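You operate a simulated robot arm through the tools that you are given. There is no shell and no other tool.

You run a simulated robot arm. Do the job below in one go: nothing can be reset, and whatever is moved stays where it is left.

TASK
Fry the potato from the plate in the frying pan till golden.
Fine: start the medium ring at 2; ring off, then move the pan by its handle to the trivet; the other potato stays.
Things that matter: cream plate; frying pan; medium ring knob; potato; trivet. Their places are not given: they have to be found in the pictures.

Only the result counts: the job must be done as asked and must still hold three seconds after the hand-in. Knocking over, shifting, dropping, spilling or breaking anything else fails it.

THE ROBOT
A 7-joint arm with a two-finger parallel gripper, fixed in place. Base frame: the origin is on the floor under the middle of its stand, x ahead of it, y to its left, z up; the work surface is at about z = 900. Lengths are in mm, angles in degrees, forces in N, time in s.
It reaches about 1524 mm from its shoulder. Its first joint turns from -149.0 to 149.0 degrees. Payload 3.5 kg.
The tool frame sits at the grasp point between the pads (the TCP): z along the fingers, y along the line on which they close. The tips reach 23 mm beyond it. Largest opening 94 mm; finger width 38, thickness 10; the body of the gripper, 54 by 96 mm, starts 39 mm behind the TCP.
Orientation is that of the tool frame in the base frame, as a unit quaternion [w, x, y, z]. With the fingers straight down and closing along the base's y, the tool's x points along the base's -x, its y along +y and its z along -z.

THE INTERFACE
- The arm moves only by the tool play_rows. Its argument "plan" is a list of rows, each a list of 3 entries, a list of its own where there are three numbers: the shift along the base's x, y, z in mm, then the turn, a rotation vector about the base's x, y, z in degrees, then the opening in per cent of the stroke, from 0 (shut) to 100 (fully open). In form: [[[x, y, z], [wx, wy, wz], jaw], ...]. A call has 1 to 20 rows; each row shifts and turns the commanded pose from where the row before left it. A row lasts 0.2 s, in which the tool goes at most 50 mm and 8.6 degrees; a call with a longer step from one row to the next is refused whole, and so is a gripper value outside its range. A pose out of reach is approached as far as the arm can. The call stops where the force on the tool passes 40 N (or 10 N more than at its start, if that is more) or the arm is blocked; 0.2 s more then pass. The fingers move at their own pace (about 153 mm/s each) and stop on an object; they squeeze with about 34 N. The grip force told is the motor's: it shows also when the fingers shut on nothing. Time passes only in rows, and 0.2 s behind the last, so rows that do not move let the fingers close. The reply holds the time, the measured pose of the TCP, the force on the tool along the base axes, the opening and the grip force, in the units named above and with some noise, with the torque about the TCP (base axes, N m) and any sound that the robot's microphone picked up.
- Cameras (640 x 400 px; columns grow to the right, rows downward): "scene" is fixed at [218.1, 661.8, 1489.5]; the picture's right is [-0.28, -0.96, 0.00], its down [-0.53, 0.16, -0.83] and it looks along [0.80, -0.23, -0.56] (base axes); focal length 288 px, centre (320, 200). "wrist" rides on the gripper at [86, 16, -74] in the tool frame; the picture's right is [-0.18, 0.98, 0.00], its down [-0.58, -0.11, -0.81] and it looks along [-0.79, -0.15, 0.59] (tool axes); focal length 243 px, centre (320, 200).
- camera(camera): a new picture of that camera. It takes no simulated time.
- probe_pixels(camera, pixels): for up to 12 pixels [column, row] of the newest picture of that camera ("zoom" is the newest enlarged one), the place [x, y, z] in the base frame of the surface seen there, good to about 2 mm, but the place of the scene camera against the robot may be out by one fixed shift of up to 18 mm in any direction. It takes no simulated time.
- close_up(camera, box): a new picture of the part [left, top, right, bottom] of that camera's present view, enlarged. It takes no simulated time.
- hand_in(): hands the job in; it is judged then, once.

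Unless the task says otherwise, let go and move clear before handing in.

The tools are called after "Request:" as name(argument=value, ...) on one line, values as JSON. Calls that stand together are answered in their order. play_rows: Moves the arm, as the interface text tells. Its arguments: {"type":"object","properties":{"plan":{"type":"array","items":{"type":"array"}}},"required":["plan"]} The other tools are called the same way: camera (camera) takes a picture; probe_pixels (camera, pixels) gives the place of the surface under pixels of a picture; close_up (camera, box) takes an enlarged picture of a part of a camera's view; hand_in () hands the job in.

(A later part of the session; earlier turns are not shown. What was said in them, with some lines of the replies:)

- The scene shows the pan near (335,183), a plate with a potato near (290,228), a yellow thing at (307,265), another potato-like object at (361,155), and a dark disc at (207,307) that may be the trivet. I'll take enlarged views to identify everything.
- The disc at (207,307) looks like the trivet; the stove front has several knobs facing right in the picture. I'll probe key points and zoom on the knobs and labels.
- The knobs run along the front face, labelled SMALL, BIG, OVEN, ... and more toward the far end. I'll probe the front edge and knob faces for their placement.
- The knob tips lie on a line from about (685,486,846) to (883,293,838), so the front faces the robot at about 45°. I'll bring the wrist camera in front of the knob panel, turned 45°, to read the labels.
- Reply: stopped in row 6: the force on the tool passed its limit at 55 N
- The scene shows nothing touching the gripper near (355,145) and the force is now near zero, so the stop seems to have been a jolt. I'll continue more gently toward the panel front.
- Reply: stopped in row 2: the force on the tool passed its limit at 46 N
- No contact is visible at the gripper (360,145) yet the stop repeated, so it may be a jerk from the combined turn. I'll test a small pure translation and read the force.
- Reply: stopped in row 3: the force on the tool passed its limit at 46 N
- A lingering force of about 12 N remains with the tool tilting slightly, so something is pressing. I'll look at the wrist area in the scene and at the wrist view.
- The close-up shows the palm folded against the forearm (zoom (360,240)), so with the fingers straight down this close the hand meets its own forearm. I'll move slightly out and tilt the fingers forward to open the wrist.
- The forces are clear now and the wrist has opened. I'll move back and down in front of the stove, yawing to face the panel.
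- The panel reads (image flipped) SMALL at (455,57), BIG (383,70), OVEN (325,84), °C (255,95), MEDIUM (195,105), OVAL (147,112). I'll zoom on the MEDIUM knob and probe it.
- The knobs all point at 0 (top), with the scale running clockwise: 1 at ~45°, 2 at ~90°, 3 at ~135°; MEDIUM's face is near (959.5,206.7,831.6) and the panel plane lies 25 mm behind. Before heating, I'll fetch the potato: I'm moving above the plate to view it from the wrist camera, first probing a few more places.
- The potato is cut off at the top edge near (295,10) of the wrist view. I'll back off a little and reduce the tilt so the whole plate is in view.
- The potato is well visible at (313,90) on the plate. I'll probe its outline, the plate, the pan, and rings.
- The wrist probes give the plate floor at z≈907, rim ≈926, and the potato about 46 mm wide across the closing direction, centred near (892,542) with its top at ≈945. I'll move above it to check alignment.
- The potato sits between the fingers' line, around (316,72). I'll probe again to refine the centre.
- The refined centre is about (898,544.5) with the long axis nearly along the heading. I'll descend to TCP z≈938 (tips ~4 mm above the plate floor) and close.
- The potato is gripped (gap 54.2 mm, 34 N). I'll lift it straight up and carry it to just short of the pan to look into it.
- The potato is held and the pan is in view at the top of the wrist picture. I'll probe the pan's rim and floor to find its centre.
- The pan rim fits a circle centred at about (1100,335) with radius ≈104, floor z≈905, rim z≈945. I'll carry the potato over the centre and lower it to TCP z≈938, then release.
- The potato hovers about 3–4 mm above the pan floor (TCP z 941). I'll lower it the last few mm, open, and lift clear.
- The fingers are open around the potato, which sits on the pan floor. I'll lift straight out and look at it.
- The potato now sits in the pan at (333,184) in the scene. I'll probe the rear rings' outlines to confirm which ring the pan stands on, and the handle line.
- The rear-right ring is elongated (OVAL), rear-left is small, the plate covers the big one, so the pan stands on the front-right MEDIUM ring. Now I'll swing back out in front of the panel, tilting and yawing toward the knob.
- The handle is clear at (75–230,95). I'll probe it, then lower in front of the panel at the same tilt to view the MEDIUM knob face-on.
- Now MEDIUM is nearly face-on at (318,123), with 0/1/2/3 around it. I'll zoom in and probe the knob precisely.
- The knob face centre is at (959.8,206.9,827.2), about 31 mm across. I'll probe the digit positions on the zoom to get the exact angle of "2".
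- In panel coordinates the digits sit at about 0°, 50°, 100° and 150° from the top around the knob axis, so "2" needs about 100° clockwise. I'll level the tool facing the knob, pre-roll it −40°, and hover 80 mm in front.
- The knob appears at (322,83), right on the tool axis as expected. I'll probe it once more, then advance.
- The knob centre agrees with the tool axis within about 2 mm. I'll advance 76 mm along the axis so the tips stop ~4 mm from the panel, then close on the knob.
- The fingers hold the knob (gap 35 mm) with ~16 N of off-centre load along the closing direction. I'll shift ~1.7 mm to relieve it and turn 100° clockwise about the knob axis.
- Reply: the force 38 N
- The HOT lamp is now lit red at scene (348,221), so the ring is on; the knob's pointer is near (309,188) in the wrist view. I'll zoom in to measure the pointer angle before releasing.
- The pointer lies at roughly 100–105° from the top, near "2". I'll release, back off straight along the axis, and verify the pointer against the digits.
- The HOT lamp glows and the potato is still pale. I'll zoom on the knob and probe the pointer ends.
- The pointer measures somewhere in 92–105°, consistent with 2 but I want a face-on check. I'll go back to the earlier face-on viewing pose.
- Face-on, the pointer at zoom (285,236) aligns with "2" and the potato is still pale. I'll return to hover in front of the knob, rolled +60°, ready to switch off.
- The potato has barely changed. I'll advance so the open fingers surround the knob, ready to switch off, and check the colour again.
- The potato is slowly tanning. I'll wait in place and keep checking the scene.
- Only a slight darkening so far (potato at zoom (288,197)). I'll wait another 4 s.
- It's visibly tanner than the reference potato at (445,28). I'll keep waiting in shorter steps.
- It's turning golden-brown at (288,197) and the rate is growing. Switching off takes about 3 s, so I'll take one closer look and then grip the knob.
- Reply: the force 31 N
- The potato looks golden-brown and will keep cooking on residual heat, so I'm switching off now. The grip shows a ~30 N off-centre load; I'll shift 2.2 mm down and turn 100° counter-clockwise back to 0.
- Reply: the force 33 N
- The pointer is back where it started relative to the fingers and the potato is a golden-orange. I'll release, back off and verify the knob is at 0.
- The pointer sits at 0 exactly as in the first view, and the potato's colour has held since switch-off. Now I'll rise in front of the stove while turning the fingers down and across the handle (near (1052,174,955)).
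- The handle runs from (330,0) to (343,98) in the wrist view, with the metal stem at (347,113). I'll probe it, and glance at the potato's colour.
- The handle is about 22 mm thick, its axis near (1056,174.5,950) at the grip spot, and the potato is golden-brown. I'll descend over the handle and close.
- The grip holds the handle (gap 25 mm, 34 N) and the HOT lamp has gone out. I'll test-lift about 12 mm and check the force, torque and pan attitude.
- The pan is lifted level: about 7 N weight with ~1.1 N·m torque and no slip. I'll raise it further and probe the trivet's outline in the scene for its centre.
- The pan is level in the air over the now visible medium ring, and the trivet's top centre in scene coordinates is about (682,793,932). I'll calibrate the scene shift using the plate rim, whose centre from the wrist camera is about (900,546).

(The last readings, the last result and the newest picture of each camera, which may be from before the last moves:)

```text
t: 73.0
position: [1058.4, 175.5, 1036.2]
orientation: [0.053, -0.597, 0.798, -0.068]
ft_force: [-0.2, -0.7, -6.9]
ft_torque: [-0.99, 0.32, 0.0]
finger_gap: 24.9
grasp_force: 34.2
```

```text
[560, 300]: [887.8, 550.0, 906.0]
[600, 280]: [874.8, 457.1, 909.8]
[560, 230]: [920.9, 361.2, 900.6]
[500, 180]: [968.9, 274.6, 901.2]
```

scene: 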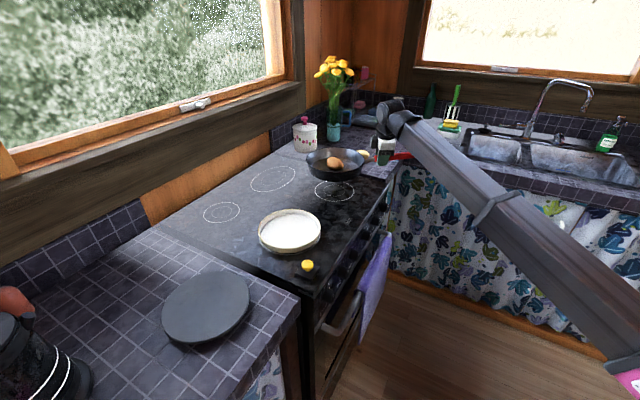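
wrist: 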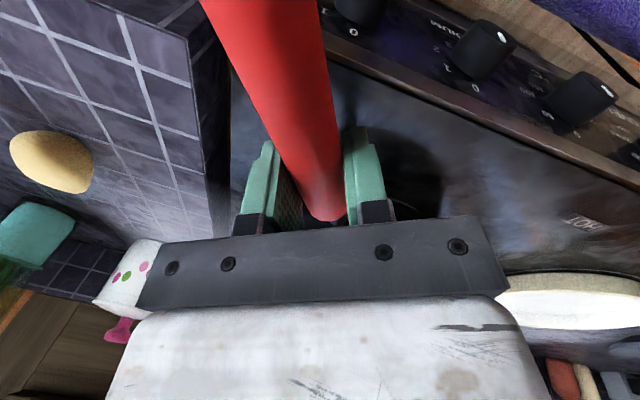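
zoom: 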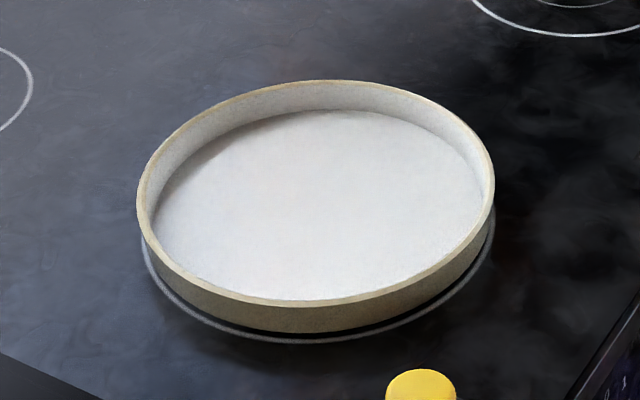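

From the plate comparison, the scene frame is shifted by roughly (−5,+12.5,+8.5), giving a trivet centre near (687,780.5) with its top at ≈923.5 in the robot frame. I'll check the objects near it and carry the pan gently part-way, turning it slowly by 14°.

Request:
probe_pixels(camera="scene", pixels=[[15, 300], [30, 330], [60, 350], [88, 380], [20, 380], [5, 320], [300, 320], [130, 260]])

Request:
play_rows(plan=[[[-3.1, 3.9, 0], [0, 0, 0], 0], [[-6.3, 7.8, 0], [0, 0, 0.5], 0], [[-9.4, 11.7, 0], [0, 0, 0.8], 0], [[-12.6, 15.5, 0], [0, 0, 0.8], 0], [[-15.1, 18.6, 0], [0, 0, 0.8], 0], [[-15.1, 18.6, 0], [0, 0, 0.8], 0], [[-15.1, 18.6, 0], [0, 0, 0.8], 0], [[-15.1, 18.6, 0], [0, 0, 0.8], 0], [[-15.1, 18.6, 0], [0, 0, 0.8], 0], [[-15.1, 18.6, 0], [0, 0, 0.8], 0], [[-15.1, 18.6, 0], [0, 0, 0.8], 0], [[-15.1, 18.6, 0], [0, 0, 0.8], 0], [[-15.1, 18.6, 0], [0, 0, 0.8], 0], [[-15.1, 18.6, 0], [0, 0, 0.8], 0], [[-15.1, 18.6, 0], [0, 0, 0.8], 0], [[-15.1, 18.6, 0], [0, 0, 0.8], 0], [[-12.6, 15.5, 0], [0, 0, 0.8], 0], [[-9.4, 11.7, 0], [0, 0, 0.8], 0], [[-6.3, 7.8, 0], [0, 0, 0.7], 0], [[-3.1, 3.9, 0], [0, 0, 0], 0]])

Request:
camera(camera="scene")

Request:
camera(camera="wrist")

```text
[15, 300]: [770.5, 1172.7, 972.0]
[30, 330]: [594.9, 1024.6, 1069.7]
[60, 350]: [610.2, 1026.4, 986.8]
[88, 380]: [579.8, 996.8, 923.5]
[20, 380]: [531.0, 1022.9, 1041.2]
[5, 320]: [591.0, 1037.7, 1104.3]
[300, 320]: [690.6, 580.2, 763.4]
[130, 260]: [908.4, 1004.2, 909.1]
```

```text
t: 77.2
position: [812.9, 476.2, 1036.2]
orientation: [0.061, -0.69, 0.719, -0.062]
ft_force: [0.1, -0.2, -7.3]
ft_torque: [-1.05, 0.1, 0.0]
finger_gap: 24.8
grasp_force: 34.5
```

```text
taken
```

scene: 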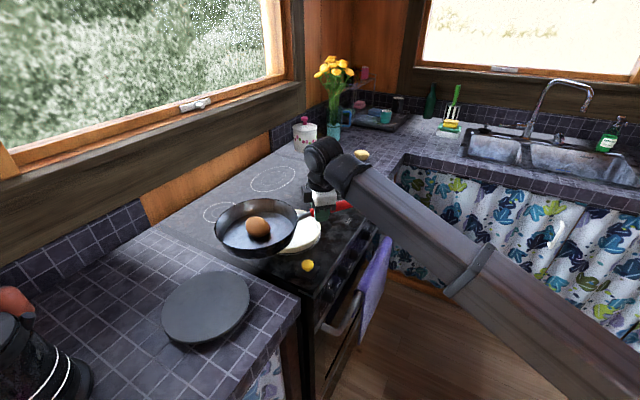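

```text
taken
```

wrist: 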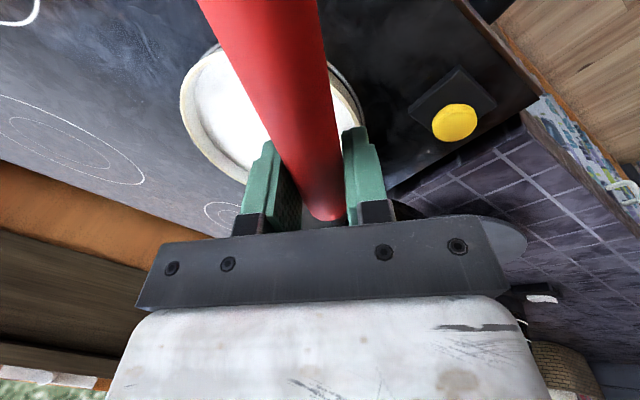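

The pan is level and steady (7.3 N, gap 24.8 mm), with the potato still in it at (257,228). I'll take a close look at the potato and probe the pan rim to cross-check the scene shift.

Request:
close_up(camera="scene", box=[200, 180, 320, 270])

Request:
probe_pixels(camera="zoom", pixels=[[82, 200], [510, 150], [300, 106], [230, 335], [200, 130], [400, 300], [150, 300], [440, 120]])

```text
4.44 times, centred on (260, 225) of scene
```

zoom: 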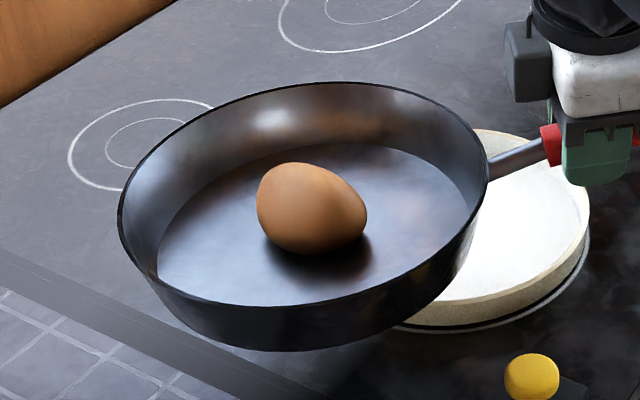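

```text
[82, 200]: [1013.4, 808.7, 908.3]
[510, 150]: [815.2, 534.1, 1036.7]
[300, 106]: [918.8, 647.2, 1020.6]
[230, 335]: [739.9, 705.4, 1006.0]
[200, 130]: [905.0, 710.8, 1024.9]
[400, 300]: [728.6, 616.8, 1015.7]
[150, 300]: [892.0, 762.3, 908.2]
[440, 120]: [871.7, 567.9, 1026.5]
```

The potato is golden-brown and centred in the pan. I'll carry the pan the rest of the way to above the trivet.

Request:
play_rows(plan=[[[-3.1, 3.9, 0], [0, 0, 0.3], 0], [[-6.2, 7.8, 0], [0, 0, 0.6], 0], [[-9.3, 11.8, 0], [0, 0, 0.6], 0], [[-12.4, 15.7, 0], [0, 0, 0.6], 0], [[-13.7, 17.3, 0], [0, 0, 0.6], 0], [[-13.7, 17.3, 0], [0, 0, 0.6], 0], [[-13.7, 17.3, 0], [0, 0, 0.6], 0], [[-12.4, 15.7, 0], [0, 0, 0.6], 0], [[-11.2, 14.1, 0], [0, 0, 0.6], 0], [[-9.3, 11.8, 0], [0, 0, 0.6], 0], [[-6.2, 7.8, 0], [0, 0, 0.3], 0], [[0, 0, 0], [0, 0, 0], 0]])

Request:
camera(camera="scene")

Request:
close_up(camera="scene", box=[130, 200, 320, 360])

```text
t: 79.8
position: [701.8, 617.7, 1035.7]
orientation: [-0.064, 0.727, -0.681, 0.059]
ft_force: [0.1, -0.1, -7.7]
ft_torque: [-1.03, -0.03, -0.02]
finger_gap: 24.7
grasp_force: 34.0
```

```text
taken
```

scene: 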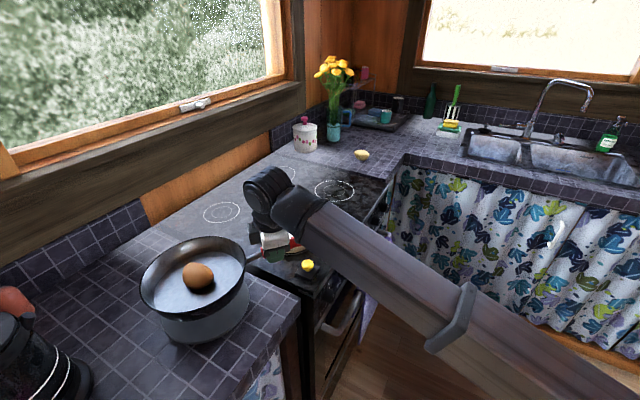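

```text
2.50 times, centred on (225, 280) of scene
```

zoom: 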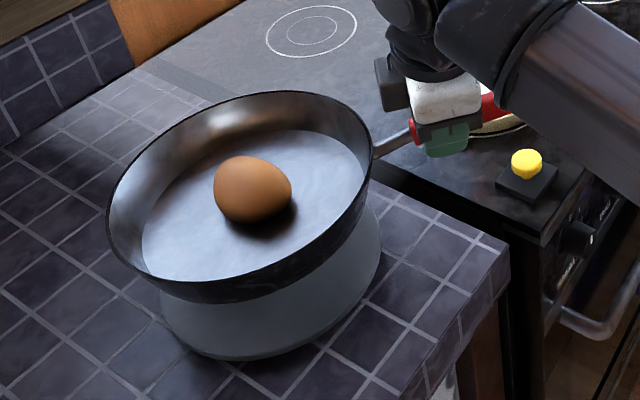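

The pan appears over the trivet. I'll probe the rim and the trivet's visible edge to compare their centres in the same frame.

Request:
probe_pixels(camera="zoom", pixels=[[109, 215], [369, 145], [270, 94], [205, 284], [330, 245], [150, 140], [355, 195], [125, 250], [330, 104], [200, 108], [280, 275]])

Request:
close_up(camera="scene", box=[130, 225, 260, 325])

```text
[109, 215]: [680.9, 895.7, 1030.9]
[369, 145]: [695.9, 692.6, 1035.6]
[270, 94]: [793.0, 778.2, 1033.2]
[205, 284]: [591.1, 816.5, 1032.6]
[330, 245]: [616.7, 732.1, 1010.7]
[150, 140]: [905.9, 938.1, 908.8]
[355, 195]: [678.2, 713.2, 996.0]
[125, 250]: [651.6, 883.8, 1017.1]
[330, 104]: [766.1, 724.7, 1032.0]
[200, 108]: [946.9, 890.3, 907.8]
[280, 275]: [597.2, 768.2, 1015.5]
```

```text
4.00 times, centred on (195, 275) of scene
```

zoom: 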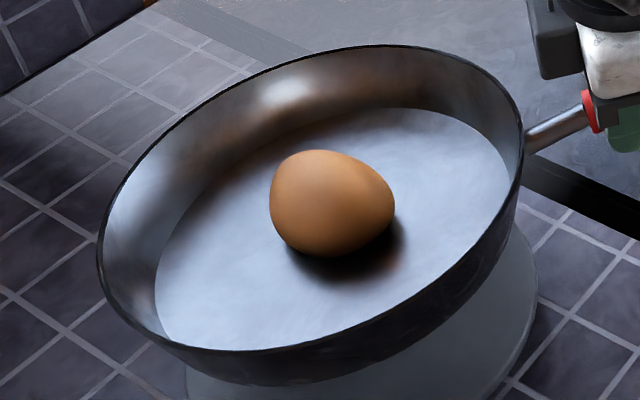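

In the scene frame the pan centre is (690,795.5) versus the trivet's (683,793), so I'll shift (−6,−2) and lower by ~50 mm, leaving a small gap before touchdown.

Request:
play_rows(plan=[[[-3, -1, 0], [0, 0, 0], 0], [[-3, -1, -4], [0, 0, 0], 0], [[0, 0, -8], [0, 0, 0], 0], [[0, 0, -11], [0, 0, 0], 0], [[0, 0, -11], [0, 0, 0], 0], [[0, 0, -8], [0, 0, 0], 0], [[0, 0, -5], [0, 0, 0], 0], [[0, 0, 0], [0, 0, 0], 0]])

Request:
camera(camera="scene")

Request:
close_up(camera="scene", box=[130, 225, 290, 355])

```text
t: 81.6
position: [695.3, 615.3, 989.0]
orientation: [-0.064, 0.727, -0.681, 0.059]
ft_force: [0.0, 0.3, -7.0]
ft_torque: [-1.06, -0.01, 0.04]
finger_gap: 24.8
grasp_force: 33.6
```

```text
taken
```

scene: 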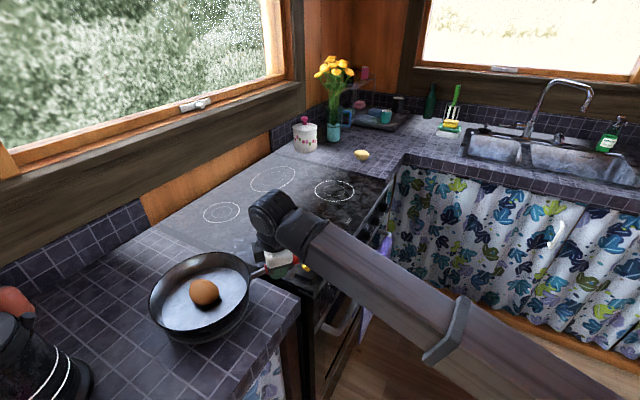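

```text
3.08 times, centred on (210, 290) of scene
```

zoom: 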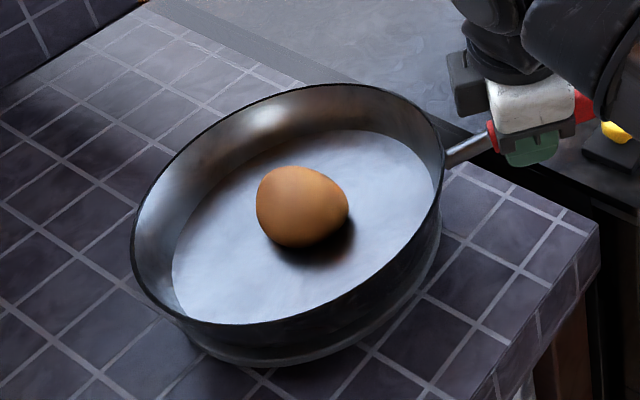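

The pan hangs about 12 mm above the trivet. I'll lower in small steps and watch the force for contact.

Request:
play_rows(plan=[[[0, 0, -3], [0, 0, 0], 0], [[0, 0, -3], [0, 0, 0], 0], [[0, 0, -2], [0, 0, 0], 0], [[0, 0, -1.5], [0, 0, 0], 0], [[0, 0, 0], [0, 0, 0], 0]])

```text
t: 82.8
position: [695.7, 615.3, 980.1]
orientation: [-0.065, 0.727, -0.682, 0.058]
ft_force: [0.5, -1.9, 2.5]
ft_torque: [1.27, -0.02, -0.04]
finger_gap: 24.9
grasp_force: 34.0
```

Contact: force flipped to +2.5 N and torque to +1.27 N·m about x, meaning the far edge touched first because the pan sags ~1.3°. I'll level it with a small turn about x while lowering the handle ~4 mm.

Request:
play_rows(plan=[[[0, 0, -1.5], [0.7, 0, 0], 0], [[0, 0, -1.5], [0.6, 0, 0], 0], [[0, 0, 0], [0, 0, 0], 0]])

Request:
close_up(camera="scene", box=[130, 225, 290, 355])

```text
t: 83.6
position: [695.4, 615.8, 977.1]
orientation: [-0.072, 0.726, -0.682, 0.051]
ft_force: [0.1, -0.8, -7.9]
ft_torque: [-1.06, -0.03, 0.04]
finger_gap: 24.8
grasp_force: 34.0
```

```text
3.08 times, centred on (210, 290) of scene
```

zoom: 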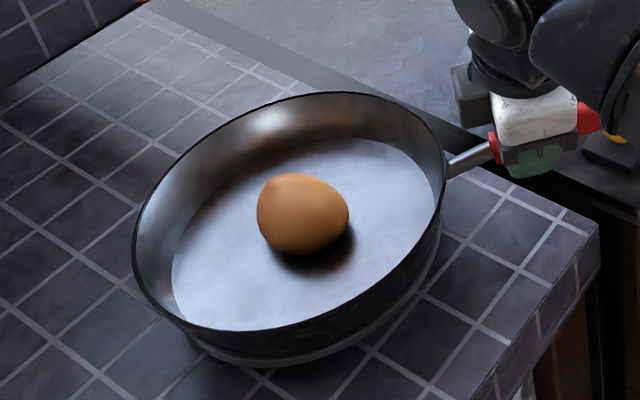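

It's airborne again and level (−7.9 N, −1.06 N·m). I'll lower in 1 mm steps until it takes weight.

Request:
play_rows(plan=[[[0, 0, -1], [0, 0, 0], 0], [[0, 0, -1], [0, 0, 0], 0], [[0, 0, 0], [0, 0, 0], 0]])

```text
t: 84.4
position: [695.6, 615.0, 975.8]
orientation: [-0.073, 0.726, -0.682, 0.051]
ft_force: [-0.1, 0.8, 6.2]
ft_torque: [0.2, 0.08, 0.07]
finger_gap: 24.8
grasp_force: 34.0
```

The pan now rests nearly flat on the trivet (+6 N, near-zero torque). I'll ease the preload slightly, then open the fingers.

Request:
play_rows(plan=[[[0, 0, 0.5], [0, 0, 0], 0], [[0, 0, 0], [0, 0, 0], 20], [[0, 0, 0], [0, 0, 0], 45], [[0, 0, 0], [0, 0, 0], 70], [[0, 0, 0], [0, 0, 0], 80]])

Request:
camera(camera="wrist")

Request:
close_up(camera="scene", box=[130, 225, 290, 355])

```text
t: 85.6
position: [694.9, 615.9, 974.6]
orientation: [-0.072, 0.726, -0.682, 0.051]
ft_force: [0.8, -0.3, 0.4]
ft_torque: [0.0, 0.03, 0.0]
finger_gap: 75.3
grasp_force: 0.0
```

```text
taken
```

wrist: 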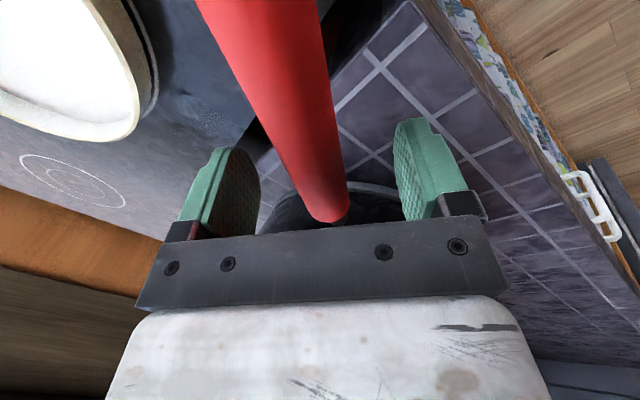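

```text
3.08 times, centred on (210, 290) of scene
```

zoom: 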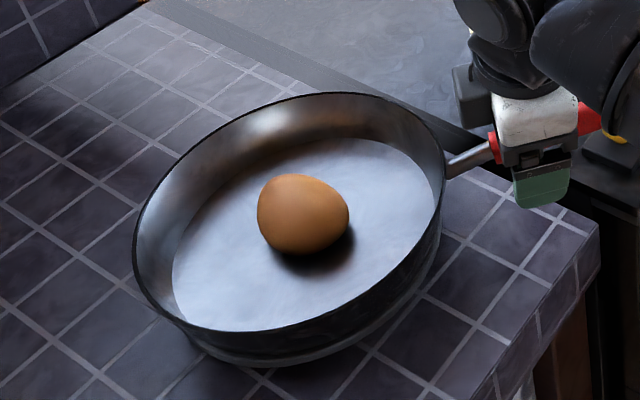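

The handle is free and the pan stays put on the trivet. I'll lift straight up and move clear.

Request:
play_rows(plan=[[[0, 0, 6], [0, 0, 0], 80], [[0, 0, 12], [0, 0, 0], 80], [[0, 0, 16], [0, 0, 0], 80], [[0, 0, 18], [0, 0, 0], 80], [[0, 0, 18], [0, 0, 0], 80], [[0, 0, 18], [0, 0, 0], 80], [[8, -6, 10], [0, 0, 0], 80], [[16, -12, 6], [0, 0, 0], 80], [[20, -16, 0], [0, 0, 0], 80], [[20, -18, 0], [0, 0, 0], 80], [[20, -20, 0], [0, 0, 0], 80], [[20, -20, 0], [0, 0, 0], 80], [[16, -16, 0], [0, 0, 0], 80], [[8, -8, 0], [0, 0, 0], 80]])

Request:
camera(camera="scene")

Request:
close_up(camera="scene", box=[130, 225, 290, 355])

Request:
close_up(camera="scene", box=[180, 255, 220, 290])

```text
t: 88.6
position: [823.3, 497.9, 1079.4]
orientation: [-0.072, 0.726, -0.682, 0.051]
ft_force: [0.4, 0.8, 0.6]
ft_torque: [0.0, -0.01, -0.02]
finger_gap: 75.1
grasp_force: 0.0
```

```text
taken
```

scene: 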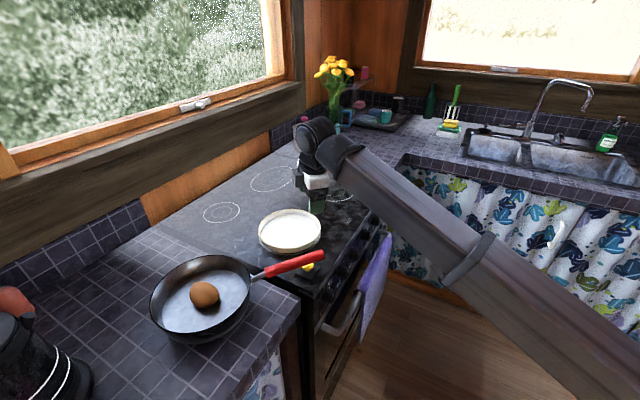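

```text
3.08 times, centred on (210, 290) of scene
```

zoom: 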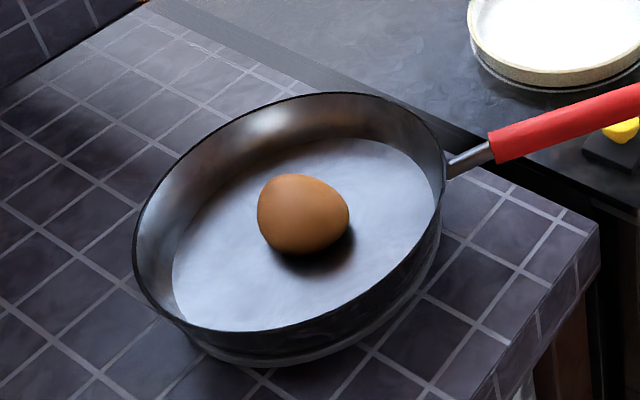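

```text
11.43 times, centred on (200, 272) of scene
```

zoom: 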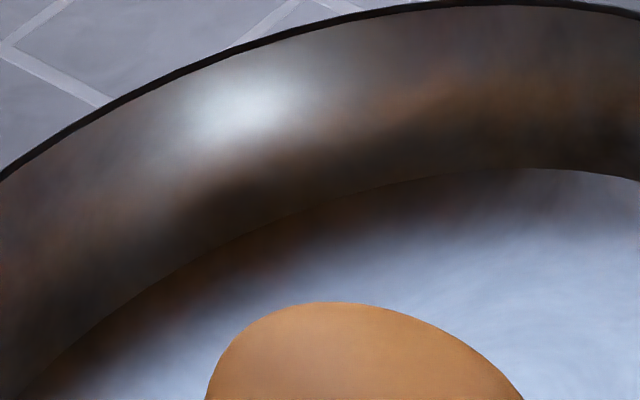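

The pan sits on the trivet with the potato golden-brown, and the arm is clear. I'll check the potato's colour closely, the knob setting and that everything else stayed in place before handing in.

Request:
close_up(camera="scene", box=[180, 275, 230, 315])

Request:
close_up(camera="scene", box=[250, 130, 410, 290])

Request:
probe_pixels(camera="scene", pixels=[[205, 293], [361, 155], [290, 232], [307, 266], [190, 343], [225, 338]])

Request:
camera(camera="wrist")

```text
10.00 times, centred on (205, 295) of scene
```

zoom: 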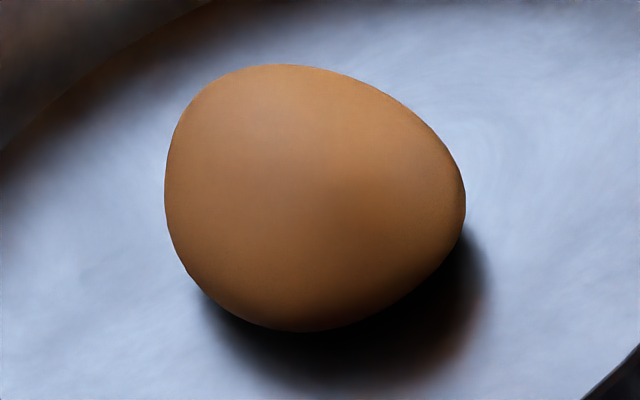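

```text
2.50 times, centred on (330, 210) of scene
```

zoom: 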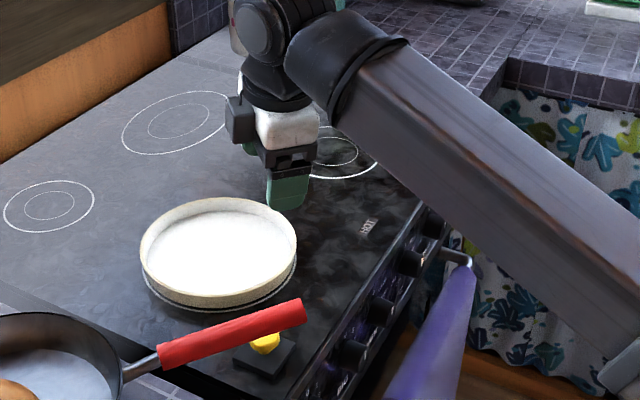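

```text
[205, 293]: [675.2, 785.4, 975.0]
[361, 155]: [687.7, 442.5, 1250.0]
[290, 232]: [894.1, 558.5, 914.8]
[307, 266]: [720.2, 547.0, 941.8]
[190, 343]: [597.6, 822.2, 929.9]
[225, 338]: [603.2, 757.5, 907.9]
```

```text
taken
```

wrist: 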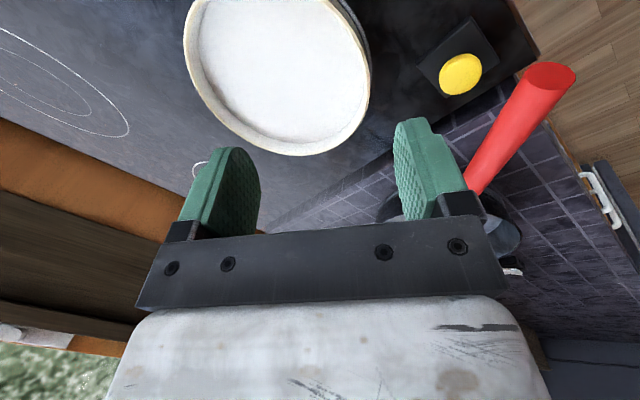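

The potato is evenly golden-brown and stable, the knob is at 0 with HOT off, and the pan rests on the trivet. The plate, yellow button and other items are unmoved, and the gripper is clear, so I'm handing in.

Request:
hand_in()

```text
The job is handed in.
```

The potato from the plate is fried golden-brown, and its pan is now on the trivet. I've handed the job in; no verdict came back.

- **Frying:** I put the potato in the pan first, then set the medium ring to 2, and it stayed on for about 20 seconds. I judged "golden" by eye from the scene camera. The colour looked steady after switch-off.
- **Ring off:** The medium knob is back at 0, checked in a close-up. The HOT lamp has gone out.
- **Pan move:** I carried the pan by its red handle and set it down close to the trivet's centre. The potato stayed in the pan.
- **Everything else:** I never touched the other potato, but the arm hid it in the last pictures. The plate and the yellow button are where they were.
- **Stops on the way:** Early on, the arm stopped three times when the gripper folded against its own forearm. It touched nothing in the kitchen.
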